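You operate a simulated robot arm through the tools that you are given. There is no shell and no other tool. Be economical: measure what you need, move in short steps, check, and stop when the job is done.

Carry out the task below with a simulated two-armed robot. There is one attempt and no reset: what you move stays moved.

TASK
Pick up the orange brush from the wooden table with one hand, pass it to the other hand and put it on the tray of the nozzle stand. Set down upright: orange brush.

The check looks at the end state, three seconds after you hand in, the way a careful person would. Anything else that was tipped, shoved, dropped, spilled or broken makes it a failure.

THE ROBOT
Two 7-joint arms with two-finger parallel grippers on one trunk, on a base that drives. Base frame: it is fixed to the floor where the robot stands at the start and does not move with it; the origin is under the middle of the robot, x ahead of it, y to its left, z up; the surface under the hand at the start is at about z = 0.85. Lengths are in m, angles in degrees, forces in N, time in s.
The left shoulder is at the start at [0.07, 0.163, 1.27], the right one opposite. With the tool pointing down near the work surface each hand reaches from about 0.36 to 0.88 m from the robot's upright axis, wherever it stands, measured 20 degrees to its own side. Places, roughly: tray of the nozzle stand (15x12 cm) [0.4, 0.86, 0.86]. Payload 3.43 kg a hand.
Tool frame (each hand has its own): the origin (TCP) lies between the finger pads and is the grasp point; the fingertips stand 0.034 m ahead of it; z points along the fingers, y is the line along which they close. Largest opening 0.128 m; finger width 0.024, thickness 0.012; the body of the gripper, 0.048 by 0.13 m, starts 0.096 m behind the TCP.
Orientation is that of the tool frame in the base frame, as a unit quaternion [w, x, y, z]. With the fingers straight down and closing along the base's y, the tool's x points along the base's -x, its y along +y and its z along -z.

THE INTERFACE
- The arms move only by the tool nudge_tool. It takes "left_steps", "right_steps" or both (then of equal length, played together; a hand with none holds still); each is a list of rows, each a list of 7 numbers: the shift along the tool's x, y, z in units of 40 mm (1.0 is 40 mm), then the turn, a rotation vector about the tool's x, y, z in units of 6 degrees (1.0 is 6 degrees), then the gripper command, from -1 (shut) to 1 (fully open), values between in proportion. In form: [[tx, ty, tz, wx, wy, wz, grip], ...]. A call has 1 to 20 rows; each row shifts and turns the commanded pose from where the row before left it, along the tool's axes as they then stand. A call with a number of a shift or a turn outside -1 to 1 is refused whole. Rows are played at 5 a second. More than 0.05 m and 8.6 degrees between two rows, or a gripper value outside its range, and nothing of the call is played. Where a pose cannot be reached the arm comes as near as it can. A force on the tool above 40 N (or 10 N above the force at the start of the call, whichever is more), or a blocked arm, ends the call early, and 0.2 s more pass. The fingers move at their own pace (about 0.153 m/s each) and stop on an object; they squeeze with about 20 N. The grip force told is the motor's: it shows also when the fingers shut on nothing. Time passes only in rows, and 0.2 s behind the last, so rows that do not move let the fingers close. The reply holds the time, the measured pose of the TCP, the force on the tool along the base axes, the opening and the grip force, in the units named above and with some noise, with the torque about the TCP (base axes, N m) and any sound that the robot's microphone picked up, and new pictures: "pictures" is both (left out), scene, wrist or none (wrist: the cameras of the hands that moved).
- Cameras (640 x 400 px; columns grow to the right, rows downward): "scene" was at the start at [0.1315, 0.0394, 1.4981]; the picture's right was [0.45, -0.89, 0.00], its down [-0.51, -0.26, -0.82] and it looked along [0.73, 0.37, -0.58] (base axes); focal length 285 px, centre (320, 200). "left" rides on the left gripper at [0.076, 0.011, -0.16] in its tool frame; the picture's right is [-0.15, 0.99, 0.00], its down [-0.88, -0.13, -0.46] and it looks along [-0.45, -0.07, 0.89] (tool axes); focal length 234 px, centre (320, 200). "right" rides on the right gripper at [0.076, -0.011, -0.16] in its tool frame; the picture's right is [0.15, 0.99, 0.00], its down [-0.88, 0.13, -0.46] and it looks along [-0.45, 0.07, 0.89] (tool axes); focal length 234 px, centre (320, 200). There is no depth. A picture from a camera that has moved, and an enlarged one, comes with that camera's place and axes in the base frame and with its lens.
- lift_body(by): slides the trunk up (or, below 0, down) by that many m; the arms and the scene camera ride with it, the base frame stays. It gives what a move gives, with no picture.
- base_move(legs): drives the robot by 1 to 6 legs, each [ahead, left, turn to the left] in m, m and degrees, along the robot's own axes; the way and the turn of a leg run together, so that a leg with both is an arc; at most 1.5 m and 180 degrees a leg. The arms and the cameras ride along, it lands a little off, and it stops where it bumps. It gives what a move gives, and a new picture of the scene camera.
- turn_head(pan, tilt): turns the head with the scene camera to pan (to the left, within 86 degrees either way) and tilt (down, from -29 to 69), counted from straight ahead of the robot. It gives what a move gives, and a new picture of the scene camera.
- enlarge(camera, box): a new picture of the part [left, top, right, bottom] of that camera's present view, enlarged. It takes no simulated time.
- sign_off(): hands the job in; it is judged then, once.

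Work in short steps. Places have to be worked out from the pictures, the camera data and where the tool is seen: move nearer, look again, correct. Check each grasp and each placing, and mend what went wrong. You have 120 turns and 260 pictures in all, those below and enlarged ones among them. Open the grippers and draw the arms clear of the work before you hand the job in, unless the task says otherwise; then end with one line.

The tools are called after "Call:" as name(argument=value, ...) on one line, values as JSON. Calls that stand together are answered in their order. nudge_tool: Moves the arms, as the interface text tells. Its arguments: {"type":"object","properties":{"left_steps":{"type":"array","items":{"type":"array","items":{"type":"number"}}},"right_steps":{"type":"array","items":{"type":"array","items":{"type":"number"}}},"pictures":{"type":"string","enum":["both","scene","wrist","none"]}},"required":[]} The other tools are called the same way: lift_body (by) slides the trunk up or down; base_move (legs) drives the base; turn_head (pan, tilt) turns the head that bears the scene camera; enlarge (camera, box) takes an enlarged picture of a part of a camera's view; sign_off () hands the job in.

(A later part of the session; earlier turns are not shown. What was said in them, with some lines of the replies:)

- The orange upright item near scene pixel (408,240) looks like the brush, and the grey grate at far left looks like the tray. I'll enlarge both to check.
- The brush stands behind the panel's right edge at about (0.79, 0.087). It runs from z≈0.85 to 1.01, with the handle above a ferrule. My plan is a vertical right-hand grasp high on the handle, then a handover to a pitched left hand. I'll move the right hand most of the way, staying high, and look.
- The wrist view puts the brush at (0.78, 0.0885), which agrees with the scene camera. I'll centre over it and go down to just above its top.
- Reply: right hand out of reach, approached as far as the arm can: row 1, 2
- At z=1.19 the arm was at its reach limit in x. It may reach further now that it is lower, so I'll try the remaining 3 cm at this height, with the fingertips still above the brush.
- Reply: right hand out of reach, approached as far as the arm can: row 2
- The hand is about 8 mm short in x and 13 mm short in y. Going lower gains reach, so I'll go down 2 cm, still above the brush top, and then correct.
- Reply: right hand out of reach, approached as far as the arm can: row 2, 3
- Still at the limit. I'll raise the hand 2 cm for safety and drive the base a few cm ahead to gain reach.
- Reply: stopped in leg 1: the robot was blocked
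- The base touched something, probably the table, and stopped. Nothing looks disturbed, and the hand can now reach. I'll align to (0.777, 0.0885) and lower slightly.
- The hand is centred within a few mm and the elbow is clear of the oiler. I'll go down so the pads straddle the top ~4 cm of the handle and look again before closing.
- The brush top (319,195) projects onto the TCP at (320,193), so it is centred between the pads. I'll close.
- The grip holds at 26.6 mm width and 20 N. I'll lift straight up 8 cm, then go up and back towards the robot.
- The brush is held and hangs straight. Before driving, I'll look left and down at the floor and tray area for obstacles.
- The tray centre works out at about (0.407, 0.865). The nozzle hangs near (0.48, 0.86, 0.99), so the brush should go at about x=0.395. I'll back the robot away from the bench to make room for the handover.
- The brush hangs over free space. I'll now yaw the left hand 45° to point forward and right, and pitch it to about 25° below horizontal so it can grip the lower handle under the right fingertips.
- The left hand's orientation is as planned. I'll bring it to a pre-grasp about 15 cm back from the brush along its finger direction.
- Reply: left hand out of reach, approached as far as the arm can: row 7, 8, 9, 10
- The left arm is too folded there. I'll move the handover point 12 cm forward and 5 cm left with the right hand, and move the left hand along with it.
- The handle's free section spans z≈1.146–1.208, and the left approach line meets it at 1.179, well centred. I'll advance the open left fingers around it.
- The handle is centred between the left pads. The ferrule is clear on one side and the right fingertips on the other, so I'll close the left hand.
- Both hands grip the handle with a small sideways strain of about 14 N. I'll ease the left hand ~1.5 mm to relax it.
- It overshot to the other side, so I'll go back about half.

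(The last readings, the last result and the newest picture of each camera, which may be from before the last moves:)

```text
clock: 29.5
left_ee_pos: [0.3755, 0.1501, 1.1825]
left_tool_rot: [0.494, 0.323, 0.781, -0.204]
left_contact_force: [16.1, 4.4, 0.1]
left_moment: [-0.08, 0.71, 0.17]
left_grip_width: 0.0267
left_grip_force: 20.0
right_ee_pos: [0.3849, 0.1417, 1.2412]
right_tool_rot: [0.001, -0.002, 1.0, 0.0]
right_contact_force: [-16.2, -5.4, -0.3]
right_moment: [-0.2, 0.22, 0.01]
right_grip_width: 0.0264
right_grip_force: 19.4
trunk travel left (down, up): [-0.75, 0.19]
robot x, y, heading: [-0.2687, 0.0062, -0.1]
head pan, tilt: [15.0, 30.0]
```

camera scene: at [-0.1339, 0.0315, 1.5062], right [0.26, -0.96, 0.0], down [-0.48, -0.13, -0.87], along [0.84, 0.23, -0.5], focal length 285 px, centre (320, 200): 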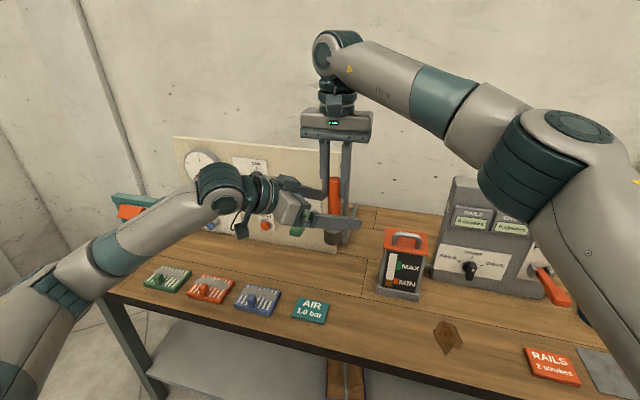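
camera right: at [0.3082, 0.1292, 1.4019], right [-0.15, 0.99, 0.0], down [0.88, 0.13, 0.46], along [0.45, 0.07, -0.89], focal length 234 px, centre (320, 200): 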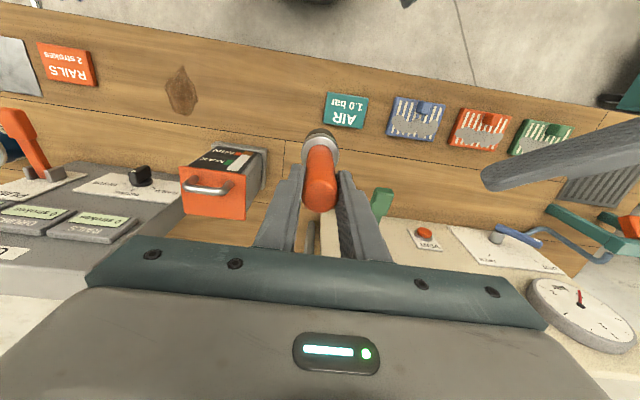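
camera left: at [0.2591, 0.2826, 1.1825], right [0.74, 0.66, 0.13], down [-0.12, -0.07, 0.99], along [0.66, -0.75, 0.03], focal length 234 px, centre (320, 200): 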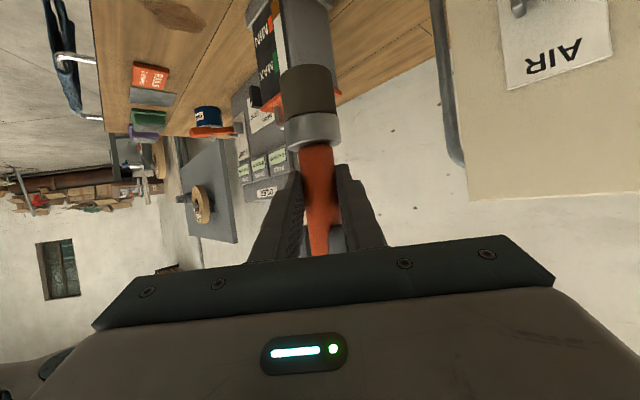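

The readings seem friction-bound and the strain is small. I'll release the right hand slightly and check that the left keeps the brush.

Call:
nudge_tool(right_steps=[[0, 0, 0, 0, 0, 0, -0.5], [0, 0, 0, 0, 0, 0, -0.25], [0, 0, 0, 0, 0, 0, -0.25]], left_steps=[[0, 0, 0, 0, 0, 0, -1], [0, 0, 0, 0, 0, 0, -1], [0, 0, 0, 0, 0, 0, -1]])

Call:
enlarge(camera="scene", box=[230, 100, 430, 260])

```text
clock: 30.3
left_ee_pos: [0.3738, 0.1486, 1.1824]
left_tool_rot: [0.495, 0.322, 0.781, -0.203]
left_contact_force: [-0.2, -0.1, 1.0]
left_moment: [-0.02, 0.01, -0.05]
left_grip_width: 0.0261
left_grip_force: 20.0
right_ee_pos: [0.3855, 0.1422, 1.2413]
right_tool_rot: [0.001, -0.003, 1.0, 0.0]
right_contact_force: [-0.4, -0.1, -0.5]
right_moment: [-0.02, 0.03, -0.03]
right_grip_width: 0.0481
right_grip_force: 0.0
trunk travel left (down, up): [-0.75, 0.19]
robot x, y, heading: [-0.2736, 0.0063, 0.2]
head pan, tilt: [15.0, 30.0]
camera scene: at [-0.1332, 0.0308, 1.5062], right [0.26, -0.96, 0.0], down [-0.48, -0.13, -0.87], along [0.84, 0.23, -0.5], focal length 285 px, centre (320, 200)
camera right: at [0.3092, 0.1298, 1.4014], right [-0.15, 0.99, 0.0], down [0.88, 0.13, 0.46], along [0.45, 0.07, -0.89], focal length 234 px, centre (320, 200)
camera left: at [0.2564, 0.281, 1.1825], right [0.74, 0.66, 0.13], down [-0.12, -0.07, 0.99], along [0.66, -0.75, 0.03], focal length 234 px, centre (320, 200)
```

scene: 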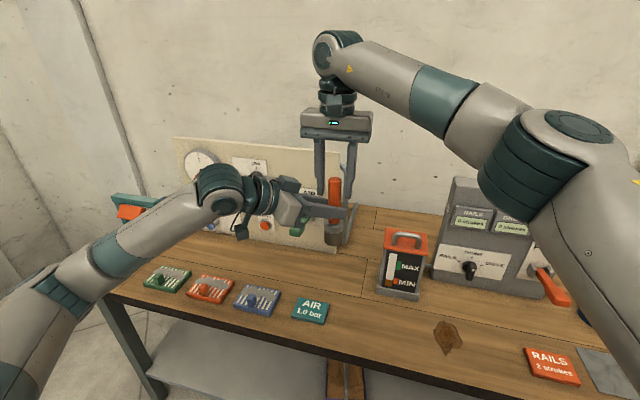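
right: 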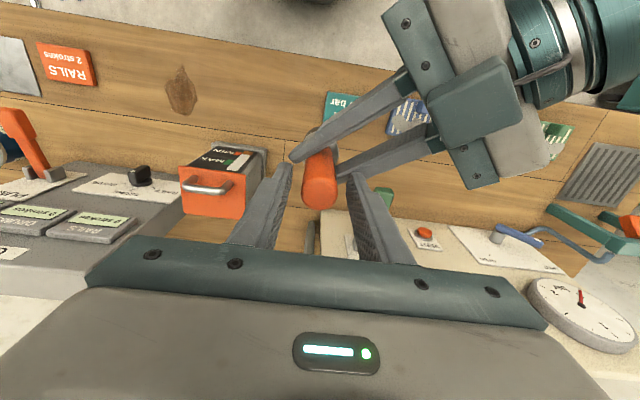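
left: 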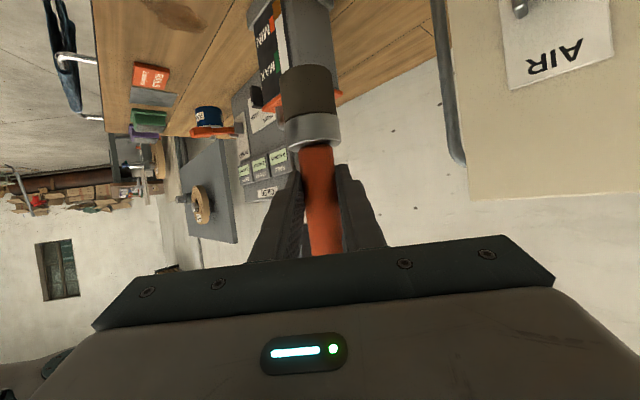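

```text
2.50 times, centred on (330, 180) of scene
camera zoom: at [-0.1332, 0.0308, 1.5062], right [0.26, -0.96, 0.0], down [-0.48, -0.13, -0.87], along [0.84, 0.23, -0.5], focal length 712 px, centre (295, 250)
```

zoom: 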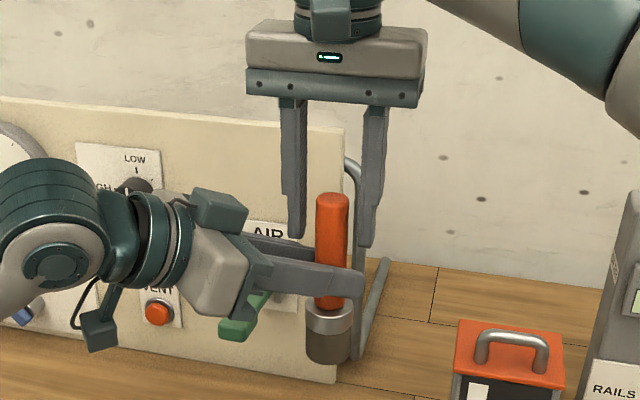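

The left hand holds the brush upright and the right fingers are free. I'll raise the right hand straight up, then draw it back to its own side.

Call:
nudge_tool(right_steps=[[0, 0, -0.8, 0, 0, 0, -0.25], [0, 0, -0.8, 0, 0, 0, -0.25], [0, 0, -0.8, 0, 0, 0, -0.25], [0.5, -0.5, -0.4, 0, 0, 0, -0.25], [0.6, -0.8, 0, 0, 0, 0, -0.25], [0.6, -0.8, 0, 0, 0, 0, -0.25], [0.6, -0.8, 0, 0, 0, 0, -0.25], [0.6, -0.8, 0, 0, 0, 0, -0.25], [0.6, -0.8, 0, 0, 0, 0, -0.25], [0.6, -0.8, 0, 0, 0, 0, -0.25], [0, -0.8, 0, 0, 0, 0, -0.25]], pictures="scene")

```text
clock: 32.7
left_ee_pos: [0.374, 0.1463, 1.1829]
left_tool_rot: [0.495, 0.322, 0.781, -0.202]
left_contact_force: [-0.4, -0.4, -0.8]
left_moment: [0.04, 0.02, 0.02]
left_grip_width: 0.0261
left_grip_force: 20.1
right_ee_pos: [0.2183, -0.1049, 1.3549]
right_tool_rot: [0.0, -0.003, 1.0, 0.001]
right_contact_force: [-0.7, 0.4, 0.4]
right_moment: [0.01, -0.02, 0.01]
right_grip_width: 0.048
right_grip_force: 0.0
trunk travel left (down, up): [-0.75, 0.19]
robot x, y, heading: [-0.2728, 0.0071, 0.3]
head pan, tilt: [15.0, 30.0]
camera scene: at [-0.1335, 0.0286, 1.5062], right [0.26, -0.96, 0.0], down [-0.48, -0.13, -0.87], along [0.84, 0.23, -0.5], focal length 285 px, centre (320, 200)
```

scene: 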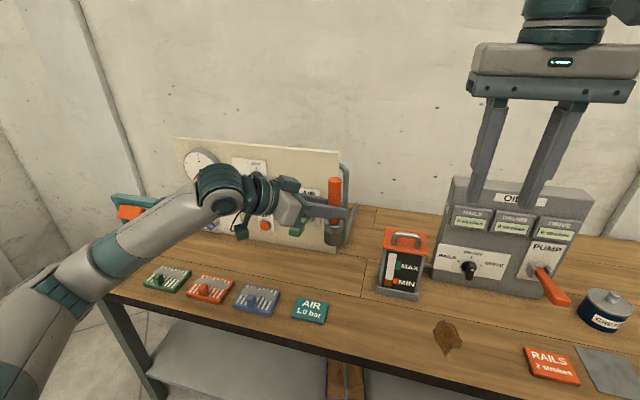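

The brush is about 0.73 m short of the tray in y and already at the right x. I'll drive sideways to the left at this height, with the brush bottom near z≈1.09, above everything on the bench edge.

Call:
base_move(legs=[[0, 0.4, 0], [0, 0.32, 0]])

Call:
turn_head(pan=20, tilt=38)

```text
clock: 37.0
left_ee_pos: [0.3737, 0.8625, 1.1823]
left_tool_rot: [0.494, 0.323, 0.781, -0.203]
left_contact_force: [0.6, -0.1, -0.3]
left_moment: [0.04, -0.01, -0.02]
left_grip_width: 0.0256
left_grip_force: 20.0
right_ee_pos: [0.2174, 0.6123, 1.3554]
right_tool_rot: [0.001, 0.0, 1.0, 0.001]
right_contact_force: [-0.7, 0.0, 1.2]
right_moment: [0.03, 0.04, -0.03]
right_grip_width: 0.0479
right_grip_force: 0.1
trunk travel left (down, up): [-0.75, 0.19]
robot x, y, heading: [-0.2802, 0.7234, -0.3]
head pan, tilt: [15.0, 30.0]
camera scene: at [-0.1346, 0.7461, 1.5062], right [0.26, -0.97, 0.0], down [-0.48, -0.13, -0.87], along [0.84, 0.22, -0.5], focal length 285 px, centre (320, 200)
```

scene: 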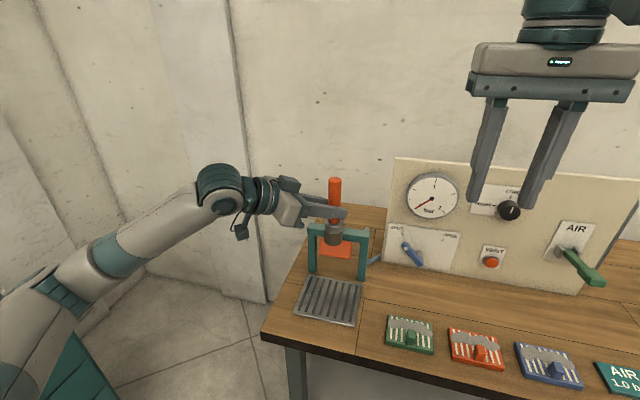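

```text
clock: 37.6
left_ee_pos: [0.3726, 0.8637, 1.1817]
left_tool_rot: [0.495, 0.323, 0.78, -0.204]
left_contact_force: [0.6, 0.2, -0.3]
left_moment: [0.01, 0.02, -0.03]
left_grip_width: 0.0261
left_grip_force: 19.5
right_ee_pos: [0.2185, 0.6124, 1.3555]
right_tool_rot: [0.001, 0.0, 1.0, 0.0]
right_contact_force: [-0.7, -0.6, 0.4]
right_moment: [-0.04, -0.01, 0.0]
right_grip_width: 0.0477
right_grip_force: 0.0
trunk travel left (down, up): [-0.75, 0.19]
robot x, y, heading: [-0.2722, 0.7256, -0.1]
head pan, tilt: [20.0, 38.0]
camera scene: at [-0.1408, 0.7541, 1.4938], right [0.34, -0.94, 0.0], down [-0.58, -0.21, -0.79], along [0.74, 0.27, -0.62], focal length 285 px, centre (320, 200)
```

scene: 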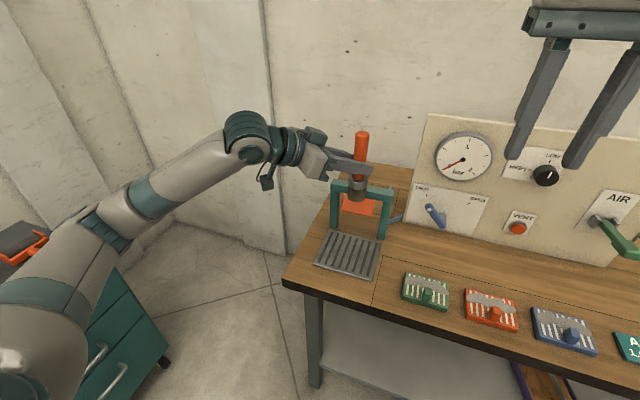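

Tray centre is re-measured at (0.405, 0.868) and the brush is at about (0.382, 0.857). I'll shift about 13 mm along the closing axis to reach (0.39, 0.866), then lower the trunk 15 cm.

Call:
nudge_tool(left_steps=[[0, 0.34, 0, 0, 0, 0, -1], [0, 0, 0, 0, 0, 0, -1]], pictures="none")

Call:
lift_body(by=-0.15)

Call:
enlarge(camera="scene", box=[0, 0, 640, 400])

Call:
enlarge(camera="left", box=[0, 0, 640, 400])

```text
clock: 38.2
left_ee_pos: [0.3834, 0.8727, 1.1834]
left_tool_rot: [0.494, 0.324, 0.781, -0.204]
left_contact_force: [0.7, -0.5, -0.7]
left_moment: [0.02, 0.0, 0.02]
left_grip_width: 0.0261
left_grip_force: 19.6
right_ee_pos: [0.2171, 0.6142, 1.3566]
right_tool_rot: [0.0, 0.0, 1.0, 0.0]
right_contact_force: [-0.2, 0.9, -0.2]
right_moment: [-0.03, -0.02, -0.02]
right_grip_width: 0.0481
right_grip_force: 0.1
trunk travel left (down, up): [-0.75, 0.19]
robot x, y, heading: [-0.2733, 0.7219, 0.1]
head pan, tilt: [20.0, 38.0]
```

```text
clock: 40.0
left_ee_pos: [0.3829, 0.8724, 1.0322]
left_tool_rot: [0.494, 0.324, 0.78, -0.204]
left_contact_force: [0.0, 0.6, -0.1]
left_moment: [0.01, 0.01, -0.01]
left_grip_width: 0.0262
left_grip_force: 19.6
right_ee_pos: [0.2183, 0.6134, 1.2061]
right_tool_rot: [0.002, 0.0, 1.0, 0.0]
right_contact_force: [0.2, 0.2, -1.3]
right_moment: [0.0, -0.02, -0.02]
right_grip_width: 0.0481
right_grip_force: 0.2
trunk travel left (down, up): [-0.6, 0.34]
robot x, y, heading: [-0.2752, 0.7285, -0.2]
head pan, tilt: [20.0, 38.0]
```

```text
1.00 times, centred on (320, 200) of scene (not enlarged: the box is as wide or as high as the picture)
camera zoom: at [-0.1411, 0.7534, 1.3439], right [0.34, -0.94, 0.0], down [-0.58, -0.21, -0.79], along [0.74, 0.27, -0.62], focal length 285 px, centre (320, 200)
```

zoom: 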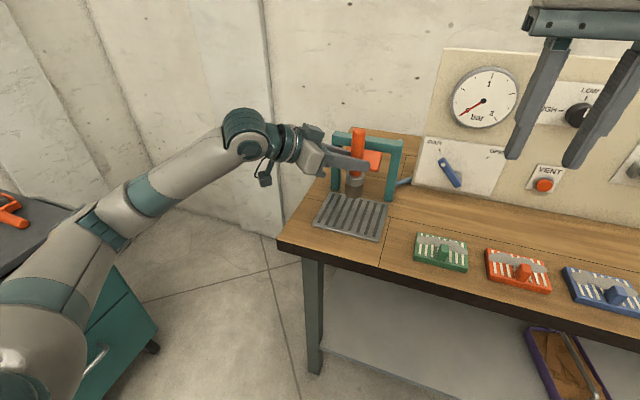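

```text
1.00 times, centred on (320, 200) of left (not enlarged: the box is as wide or as high as the picture)
camera zoom: at [0.2652, 1.0054, 1.0328], right [0.74, 0.66, 0.13], down [-0.12, -0.07, 0.99], along [0.66, -0.75, 0.03], focal length 234 px, centre (320, 200)
```

zoom: 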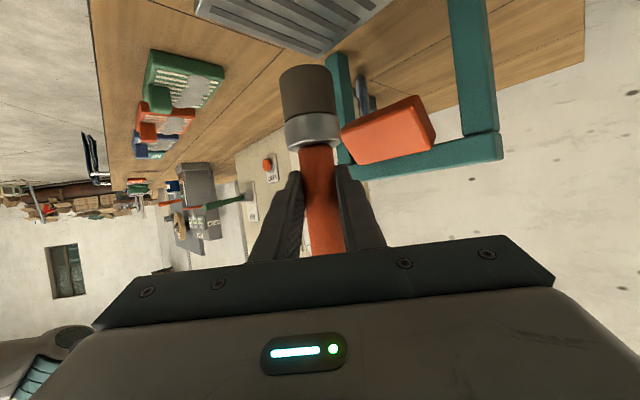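

The brush is above the tray and clear of the nozzle frame, with its bottom about 8 cm up. I'll lower the trunk 6 cm more and recheck.

Call:
lift_body(by=-0.06)

Call:
enlarge(camera="scene", box=[260, 90, 460, 260])

Call:
enlarge(camera="left", box=[160, 0, 560, 250])

```text
clock: 41.0
left_ee_pos: [0.3833, 0.8727, 0.9725]
left_tool_rot: [0.495, 0.324, 0.78, -0.205]
left_contact_force: [-0.2, -0.1, 0.1]
left_moment: [0.01, 0.04, 0.0]
left_grip_width: 0.0259
left_grip_force: 20.2
right_ee_pos: [0.2179, 0.612, 1.1457]
right_tool_rot: [0.001, 0.0, 1.0, 0.0]
right_contact_force: [-0.1, 0.7, 0.2]
right_moment: [0.0, -0.01, -0.02]
right_grip_width: 0.048
right_grip_force: 0.0
trunk travel left (down, up): [-0.54, 0.4]
robot x, y, heading: [-0.2744, 0.7258, -0.4]
head pan, tilt: [20.0, 38.0]
```

```text
2.35 times, centred on (360, 175) of scene
camera zoom: at [-0.1412, 0.7534, 1.2839], right [0.34, -0.94, 0.0], down [-0.58, -0.21, -0.79], along [0.74, 0.27, -0.62], focal length 670 px, centre (226, 259)
```

zoom: 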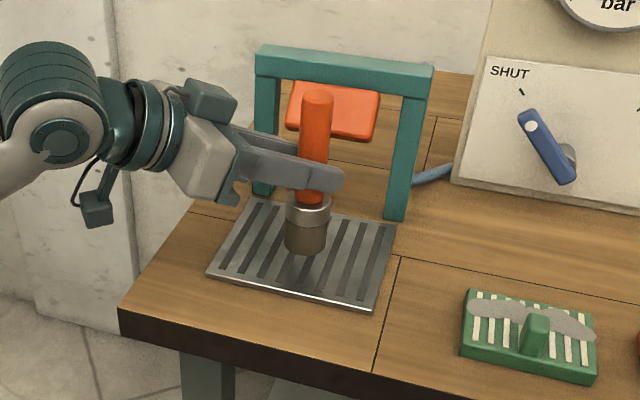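

```text
1.60 times, centred on (360, 125) of left
camera zoom: at [0.2651, 1.0054, 0.9728], right [0.74, 0.66, 0.13], down [-0.12, -0.07, 0.99], along [0.66, -0.75, 0.03], focal length 375 px, centre (256, 320)
```

zoom: 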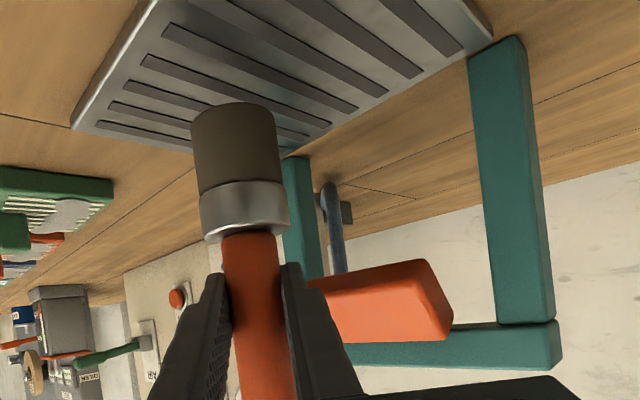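

The brush bottom is about 1–2 cm above the tray and well inside it. I'll go down in small nudges and watch for contact force.

Call:
nudge_tool(left_steps=[[0.09, 0, 0.043, 0, 0, 0, -1], [0.09, 0, 0.043, 0, 0, 0, -1], [0.09, 0, 0.043, 0, 0, 0, -1], [0, 0, 0, 0, 0, 0, -1]], pictures="none")

Call:
enlarge(camera="scene", box=[300, 110, 420, 230])

```text
clock: 42.0
left_ee_pos: [0.3837, 0.8717, 0.9609]
left_tool_rot: [0.494, 0.324, 0.781, -0.204]
left_contact_force: [0.0, 0.5, -0.2]
left_moment: [-0.04, -0.01, -0.04]
left_grip_width: 0.0258
left_grip_force: 20.8
right_ee_pos: [0.2176, 0.6133, 1.1453]
right_tool_rot: [0.001, 0.0, 1.0, -0.001]
right_contact_force: [0.2, -1.1, -0.2]
right_moment: [-0.01, 0.02, 0.02]
right_grip_width: 0.048
right_grip_force: 0.0
trunk travel left (down, up): [-0.54, 0.4]
robot x, y, heading: [-0.2763, 0.7231, -0.2]
head pan, tilt: [20.0, 38.0]
```

```text
3.33 times, centred on (360, 170) of scene
camera zoom: at [-0.141, 0.7534, 1.2838], right [0.34, -0.94, 0.0], down [-0.58, -0.21, -0.79], along [0.74, 0.27, -0.62], focal length 949 px, centre (187, 300)
```

zoom: 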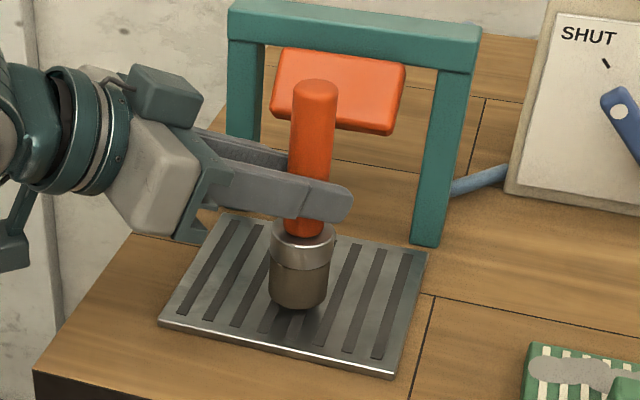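

No contact yet. I'll continue in 3 mm steps.

Call:
nudge_tool(left_steps=[[0.068, 0, 0.032, 0, 0, 0, -1], [0.068, 0, 0.032, 0, 0, 0, -1], [0, 0, 0, 0, 0, 0, -1]], pictures="none")

```text
clock: 42.8
left_ee_pos: [0.3827, 0.872, 0.9557]
left_tool_rot: [0.494, 0.323, 0.781, -0.204]
left_contact_force: [0.0, 0.1, -0.4]
left_moment: [0.01, 0.02, 0.03]
left_grip_width: 0.0262
left_grip_force: 19.9
right_ee_pos: [0.217, 0.6143, 1.1458]
right_tool_rot: [0.001, 0.0, 1.0, 0.0]
right_contact_force: [-0.1, -0.3, -0.4]
right_moment: [-0.03, 0.0, -0.03]
right_grip_width: 0.0476
right_grip_force: 0.0
trunk travel left (down, up): [-0.54, 0.4]
robot x, y, heading: [-0.2769, 0.7247, 0.2]
head pan, tilt: [20.0, 38.0]
```

Call:
nudge_tool(left_steps=[[0.068, 0, 0.032, 0, 0, 0, -1], [0, 0, 0, 0, 0, 0, -1]], pictures="none")

Call:
enlarge(camera="left", box=[160, 0, 560, 250])

```text
clock: 43.4
left_ee_pos: [0.383, 0.8717, 0.9518]
left_tool_rot: [0.494, 0.324, 0.78, -0.204]
left_contact_force: [-0.1, 1.0, -0.1]
left_moment: [0.02, 0.02, 0.01]
left_grip_width: 0.0259
left_grip_force: 19.9
right_ee_pos: [0.2179, 0.613, 1.1449]
right_tool_rot: [0.001, 0.0, 1.0, 0.0]
right_contact_force: [0.2, 0.3, -0.9]
right_moment: [-0.02, -0.04, -0.03]
right_grip_width: 0.0479
right_grip_force: 0.1
trunk travel left (down, up): [-0.54, 0.4]
robot x, y, heading: [-0.2736, 0.7213, 0.1]
head pan, tilt: [20.0, 38.0]
```

```text
1.60 times, centred on (360, 125) of left
camera zoom: at [0.2648, 1.0054, 0.9516], right [0.74, 0.66, 0.13], down [-0.12, -0.07, 0.99], along [0.66, -0.75, 0.03], focal length 375 px, centre (256, 320)
```

zoom: 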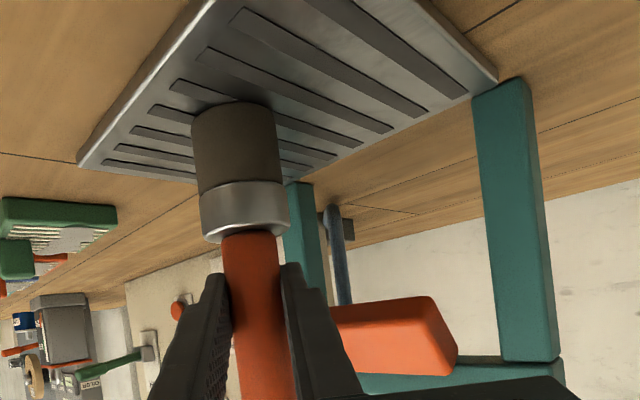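

By the wrist view the bottom is still a few mm above the tray. I'll continue down in small steps.

Call:
nudge_tool(left_steps=[[0.068, 0, 0.032, 0, 0, 0, -1], [0.045, 0, 0.021, 0, 0, 0, -1], [0, 0, 0, 0, 0, 0, -1]], pictures="none")

```text
clock: 44.2
left_ee_pos: [0.3806, 0.8729, 0.9503]
left_tool_rot: [0.497, 0.324, 0.779, -0.204]
left_contact_force: [2.4, 1.1, 16.5]
left_moment: [-0.04, -0.14, 0.05]
left_grip_width: 0.0258
left_grip_force: 20.0
right_ee_pos: [0.217, 0.6135, 1.1468]
right_tool_rot: [0.001, 0.0, 1.0, 0.001]
right_contact_force: [-0.2, 0.2, 0.2]
right_moment: [0.02, 0.01, 0.0]
right_grip_width: 0.0483
right_grip_force: 0.1
trunk travel left (down, up): [-0.54, 0.4]
robot x, y, heading: [-0.2721, 0.7288, -0.0]
head pan, tilt: [20.0, 38.0]
```

The brush is in contact with the tray at 16 N. I'll ease up ~3 mm so it just rests, then check from both cameras.

Call:
nudge_tool(left_steps=[[-0.06, 0, -0.028, 0, 0, 0, -1], [0, 0, 0, 0, 0, 0, -1]], pictures="none")

Call:
enlarge(camera="scene", box=[300, 110, 420, 230])

```text
clock: 44.8
left_ee_pos: [0.3823, 0.8726, 0.9504]
left_tool_rot: [0.495, 0.323, 0.78, -0.204]
left_contact_force: [3.4, -0.5, 12.4]
left_moment: [-0.29, -0.4, 0.08]
left_grip_width: 0.026
left_grip_force: 19.9
right_ee_pos: [0.2178, 0.6126, 1.1454]
right_tool_rot: [0.002, 0.0, 1.0, 0.0]
right_contact_force: [-0.3, -0.2, 0.1]
right_moment: [-0.01, -0.01, 0.0]
right_grip_width: 0.0482
right_grip_force: 0.0
trunk travel left (down, up): [-0.54, 0.4]
robot x, y, heading: [-0.2759, 0.7263, 0.5]
head pan, tilt: [20.0, 38.0]
```

```text
3.33 times, centred on (360, 170) of scene
camera zoom: at [-0.1419, 0.7531, 1.2839], right [0.34, -0.94, 0.0], down [-0.58, -0.21, -0.79], along [0.74, 0.27, -0.62], focal length 949 px, centre (187, 300)
```

zoom: 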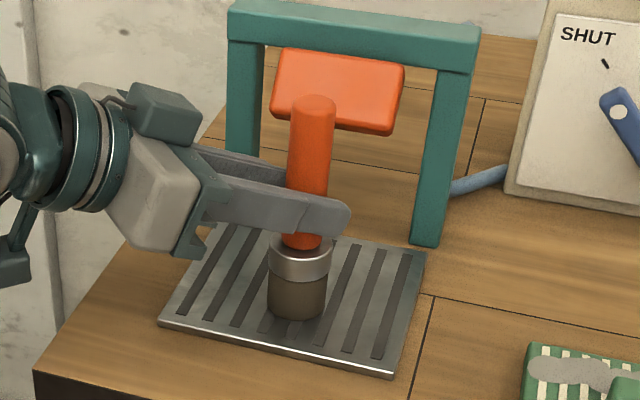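

The brush stands flat and upright on the tray. I'll ease a hair more and open the left hand slightly.

Call:
nudge_tool(left_steps=[[-0.03, 0, -0.014, 0, 0, 0, -1], [0, 0, 0, 0, 0, 0, -1], [0, 0, 0, 0, 0, 0, -0.55], [0, 0, 0, 0, 0, 0, -0.45], [0, 0, 0, 0, 0, 0, -0.3], [0, 0, 0, 0, 0, 0, -0.2], [0, 0, 0, 0, 0, 0, -0.2]], pictures="wrist")

Call:
enlarge(camera="scene", box=[300, 110, 420, 230])

```text
clock: 46.4
left_ee_pos: [0.384, 0.8731, 0.95]
left_tool_rot: [0.494, 0.324, 0.78, -0.205]
left_contact_force: [0.4, 0.0, -0.1]
left_moment: [-0.01, 0.01, 0.0]
left_grip_width: 0.0515
left_grip_force: 0.0
right_ee_pos: [0.2189, 0.6132, 1.147]
right_tool_rot: [0.001, -0.001, 1.0, 0.0]
right_contact_force: [-0.4, -0.8, -0.2]
right_moment: [0.01, 0.05, -0.05]
right_grip_width: 0.048
right_grip_force: 0.0
trunk travel left (down, up): [-0.54, 0.4]
robot x, y, heading: [-0.2749, 0.7238, 0.1]
head pan, tilt: [20.0, 38.0]
camera left: at [0.2654, 1.0059, 0.9506], right [0.74, 0.66, 0.13], down [-0.12, -0.07, 0.99], along [0.66, -0.75, 0.03], focal length 234 px, centre (320, 200)
```

left: 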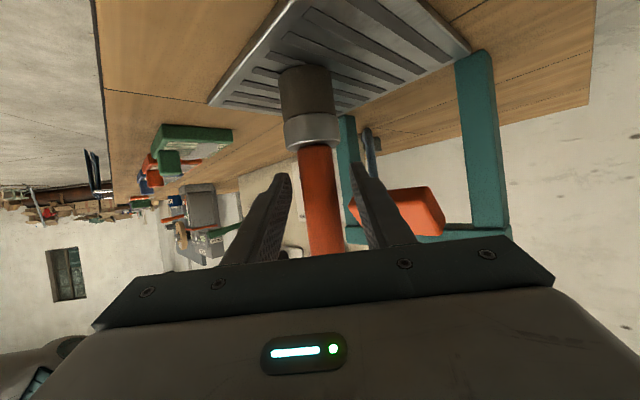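

```text
3.33 times, centred on (360, 170) of scene
camera zoom: at [-0.141, 0.7535, 1.2838], right [0.34, -0.94, 0.0], down [-0.58, -0.21, -0.79], along [0.74, 0.27, -0.62], focal length 949 px, centre (187, 300)
```

zoom: 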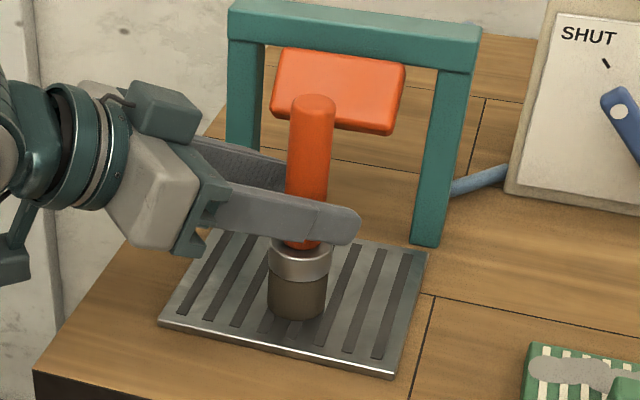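

The brush is released and standing. I'll retract the left hand straight back along its fingers, in two parts.

Call:
nudge_tool(left_steps=[[0, 0, -0.4, 0, 0, 0, -0.2], [0, 0, -0.5, 0, 0, 0, -0.2], [0, 0, -0.5, 0, 0, 0, -0.2], [0, 0, -0.5, 0, 0, 0, -0.2], [0, 0, 0, 0, 0, 0, -0.2]])

```text
clock: 47.6
left_ee_pos: [0.3353, 0.9206, 0.9822]
left_tool_rot: [0.494, 0.324, 0.781, -0.204]
left_contact_force: [0.6, 0.0, 0.1]
left_moment: [0.02, 0.0, 0.01]
left_grip_width: 0.0513
left_grip_force: 0.1
right_ee_pos: [0.2177, 0.613, 1.1449]
right_tool_rot: [0.0, 0.001, 1.0, 0.0]
right_contact_force: [-0.1, -0.2, -0.8]
right_moment: [-0.03, 0.02, 0.01]
right_grip_width: 0.0481
right_grip_force: 0.0
trunk travel left (down, up): [-0.54, 0.4]
robot x, y, heading: [-0.2752, 0.7234, 0.1]
head pan, tilt: [20.0, 38.0]
camera scene: at [-0.1406, 0.7532, 1.2838], right [0.34, -0.94, 0.0], down [-0.58, -0.21, -0.79], along [0.74, 0.27, -0.62], focal length 285 px, centre (320, 200)
camera left: at [0.2178, 1.0543, 0.9824], right [0.74, 0.65, 0.13], down [-0.12, -0.07, 0.99], along [0.66, -0.75, 0.03], focal length 234 px, centre (320, 200)
```

scene: 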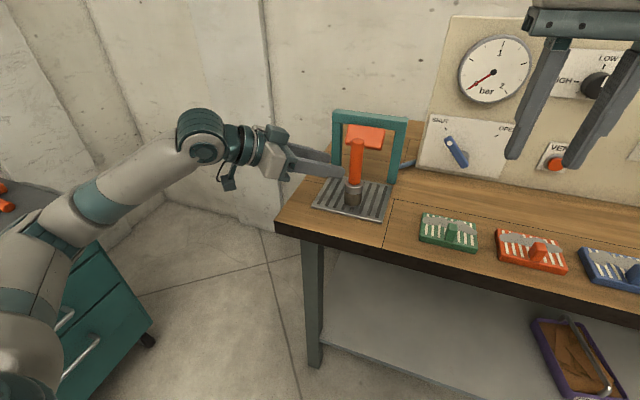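
left: 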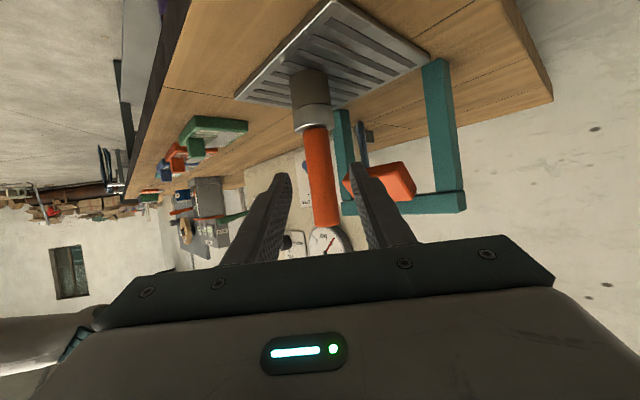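

The brush stands free and the fingers are clear of it. I'll raise the trunk, back the base away from the bench, then open the grippers.

Call:
lift_body(by=0.18)

Call:
base_move(legs=[[-0.25, 0, 0]])

Call:
nudge_tool(left_steps=[[0, 0, 0, 0, 0, 0, 1], [0, 0, 0, 0, 0, 0, 1], [0, 0, 0, 0, 0, 0, 1]], right_steps=[[0, 0, 0, 0, 0, 0, 1], [0, 0, 0, 0, 0, 0, 1], [0, 0, 0, 0, 0, 0, 1]], pictures="scene")

Call:
enlarge(camera="scene", box=[280, 80, 480, 240])

Call:
turn_head(pan=-25, tilt=30)

```text
clock: 49.6
left_ee_pos: [0.3351, 0.9219, 1.1626]
left_tool_rot: [0.496, 0.322, 0.78, -0.203]
left_contact_force: [0.3, 0.4, 0.1]
left_moment: [0.01, -0.01, -0.01]
left_grip_width: 0.0512
left_grip_force: 0.1
right_ee_pos: [0.2188, 0.6141, 1.3257]
right_tool_rot: [0.001, 0.0, 1.0, 0.001]
right_contact_force: [-0.3, -0.5, 0.1]
right_moment: [-0.01, 0.01, 0.01]
right_grip_width: 0.0478
right_grip_force: 0.1
trunk travel left (down, up): [-0.72, 0.22]
robot x, y, heading: [-0.2746, 0.7232, -0.1]
head pan, tilt: [20.0, 38.0]
```

```text
clock: 51.4
left_ee_pos: [0.0883, 0.9211, 1.1611]
left_tool_rot: [0.494, 0.324, 0.781, -0.204]
left_contact_force: [0.5, -0.3, 0.0]
left_moment: [0.03, 0.0, 0.01]
left_grip_width: 0.0516
left_grip_force: 0.0
right_ee_pos: [-0.0286, 0.6123, 1.326]
right_tool_rot: [-0.001, 0.0, 1.0, 0.0]
right_contact_force: [0.1, -0.1, 0.1]
right_moment: [-0.01, 0.0, 0.01]
right_grip_width: 0.0475
right_grip_force: 0.0
trunk travel left (down, up): [-0.72, 0.22]
robot x, y, heading: [-0.5228, 0.7273, 0.1]
head pan, tilt: [20.0, 38.0]
camera scene: at [-0.3877, 0.7534, 1.4637], right [0.34, -0.94, 0.0], down [-0.58, -0.21, -0.79], along [0.74, 0.27, -0.62], focal length 285 px, centre (320, 200)
```

scene: 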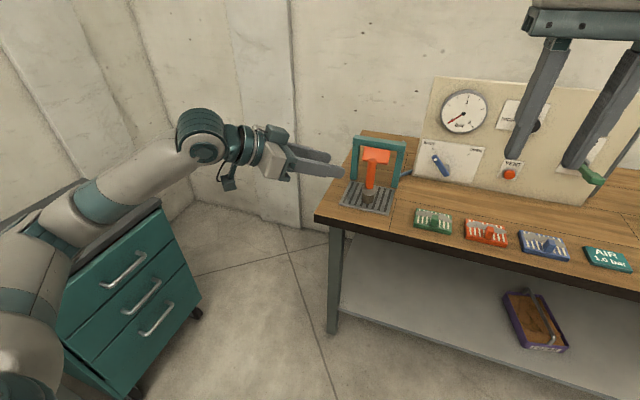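

```text
clock: 52.2
left_ee_pos: [0.0874, 0.9217, 1.1623]
left_tool_rot: [0.495, 0.323, 0.78, -0.204]
left_contact_force: [0.2, 0.3, 0.1]
left_moment: [0.01, 0.04, 0.01]
left_grip_width: 0.1284
left_grip_force: 0.1
right_ee_pos: [-0.0292, 0.6127, 1.3263]
right_tool_rot: [0.001, 0.0, 1.0, 0.0]
right_contact_force: [0.0, 0.1, 0.0]
right_moment: [-0.03, -0.01, -0.01]
right_grip_width: 0.1282
right_grip_force: 0.1
trunk travel left (down, up): [-0.72, 0.22]
robot x, y, heading: [-0.5277, 0.727, 0.0]
head pan, tilt: [20.0, 38.0]
camera scene: at [-0.3887, 0.7533, 1.4639], right [0.34, -0.94, 0.0], down [-0.58, -0.21, -0.79], along [0.74, 0.27, -0.62], focal length 285 px, centre (320, 200)
```

scene: 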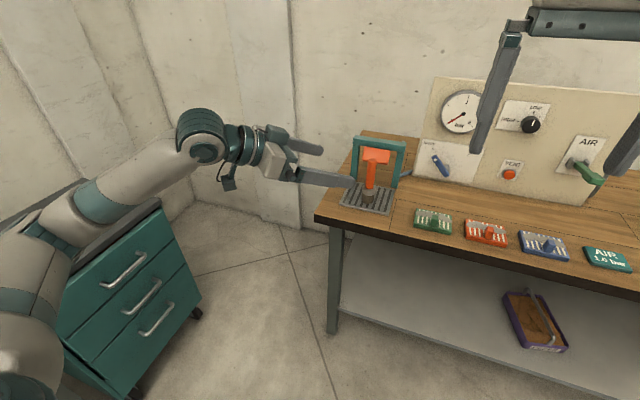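

```text
2.50 times, centred on (380, 160) of scene
camera zoom: at [-0.3887, 0.7533, 1.4639], right [0.34, -0.94, 0.0], down [-0.58, -0.21, -0.79], along [0.74, 0.27, -0.62], focal length 712 px, centre (170, 300)
```

zoom: 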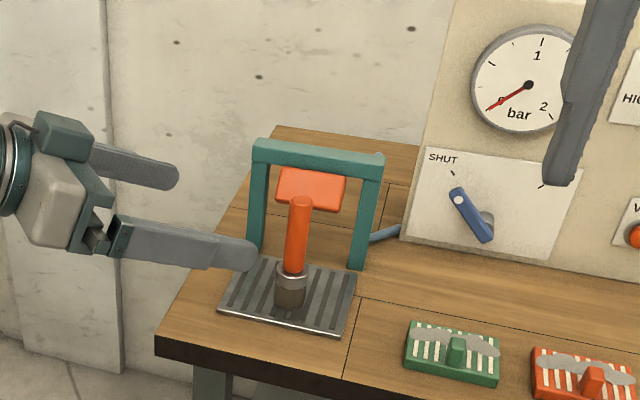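

```text
clock: 53.3
left_ee_pos: [0.0885, 0.9219, 1.1614]
left_tool_rot: [0.495, 0.324, 0.781, -0.204]
left_contact_force: [-0.6, 0.1, 0.4]
left_moment: [0.03, -0.01, 0.01]
left_grip_width: 0.128
left_grip_force: 0.0
right_ee_pos: [-0.0295, 0.6134, 1.3262]
right_tool_rot: [0.0, 0.0, 1.0, 0.001]
right_contact_force: [-0.3, 0.3, 0.6]
right_moment: [0.0, 0.01, -0.02]
right_grip_width: 0.1281
right_grip_force: 0.1
trunk travel left (down, up): [-0.72, 0.22]
robot x, y, heading: [-0.5223, 0.725, 0.1]
head pan, tilt: [-25.0, 30.0]
camera scene: at [-0.3875, 0.6857, 1.4762], right [-0.42, -0.91, 0.0], down [-0.45, 0.21, -0.87], along [0.79, -0.37, -0.5], focal length 285 px, centre (320, 200)
```

scene: 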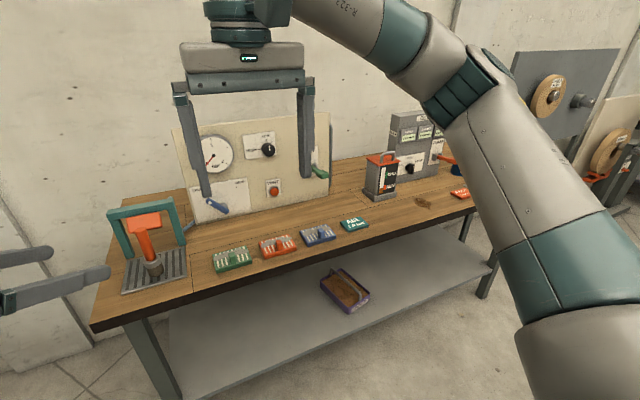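

The brush stands upright on the tray, everything else on the bench is undisturbed, both grippers are open and the arms are clear. I'll hand in.

Call:
sign_off()

```text
The job is handed in.
```

The orange brush was picked up with the right hand, passed to the left in mid-air, and now stands upright on the tray of the nozzle stand, with nothing else visibly disturbed in the last pictures.
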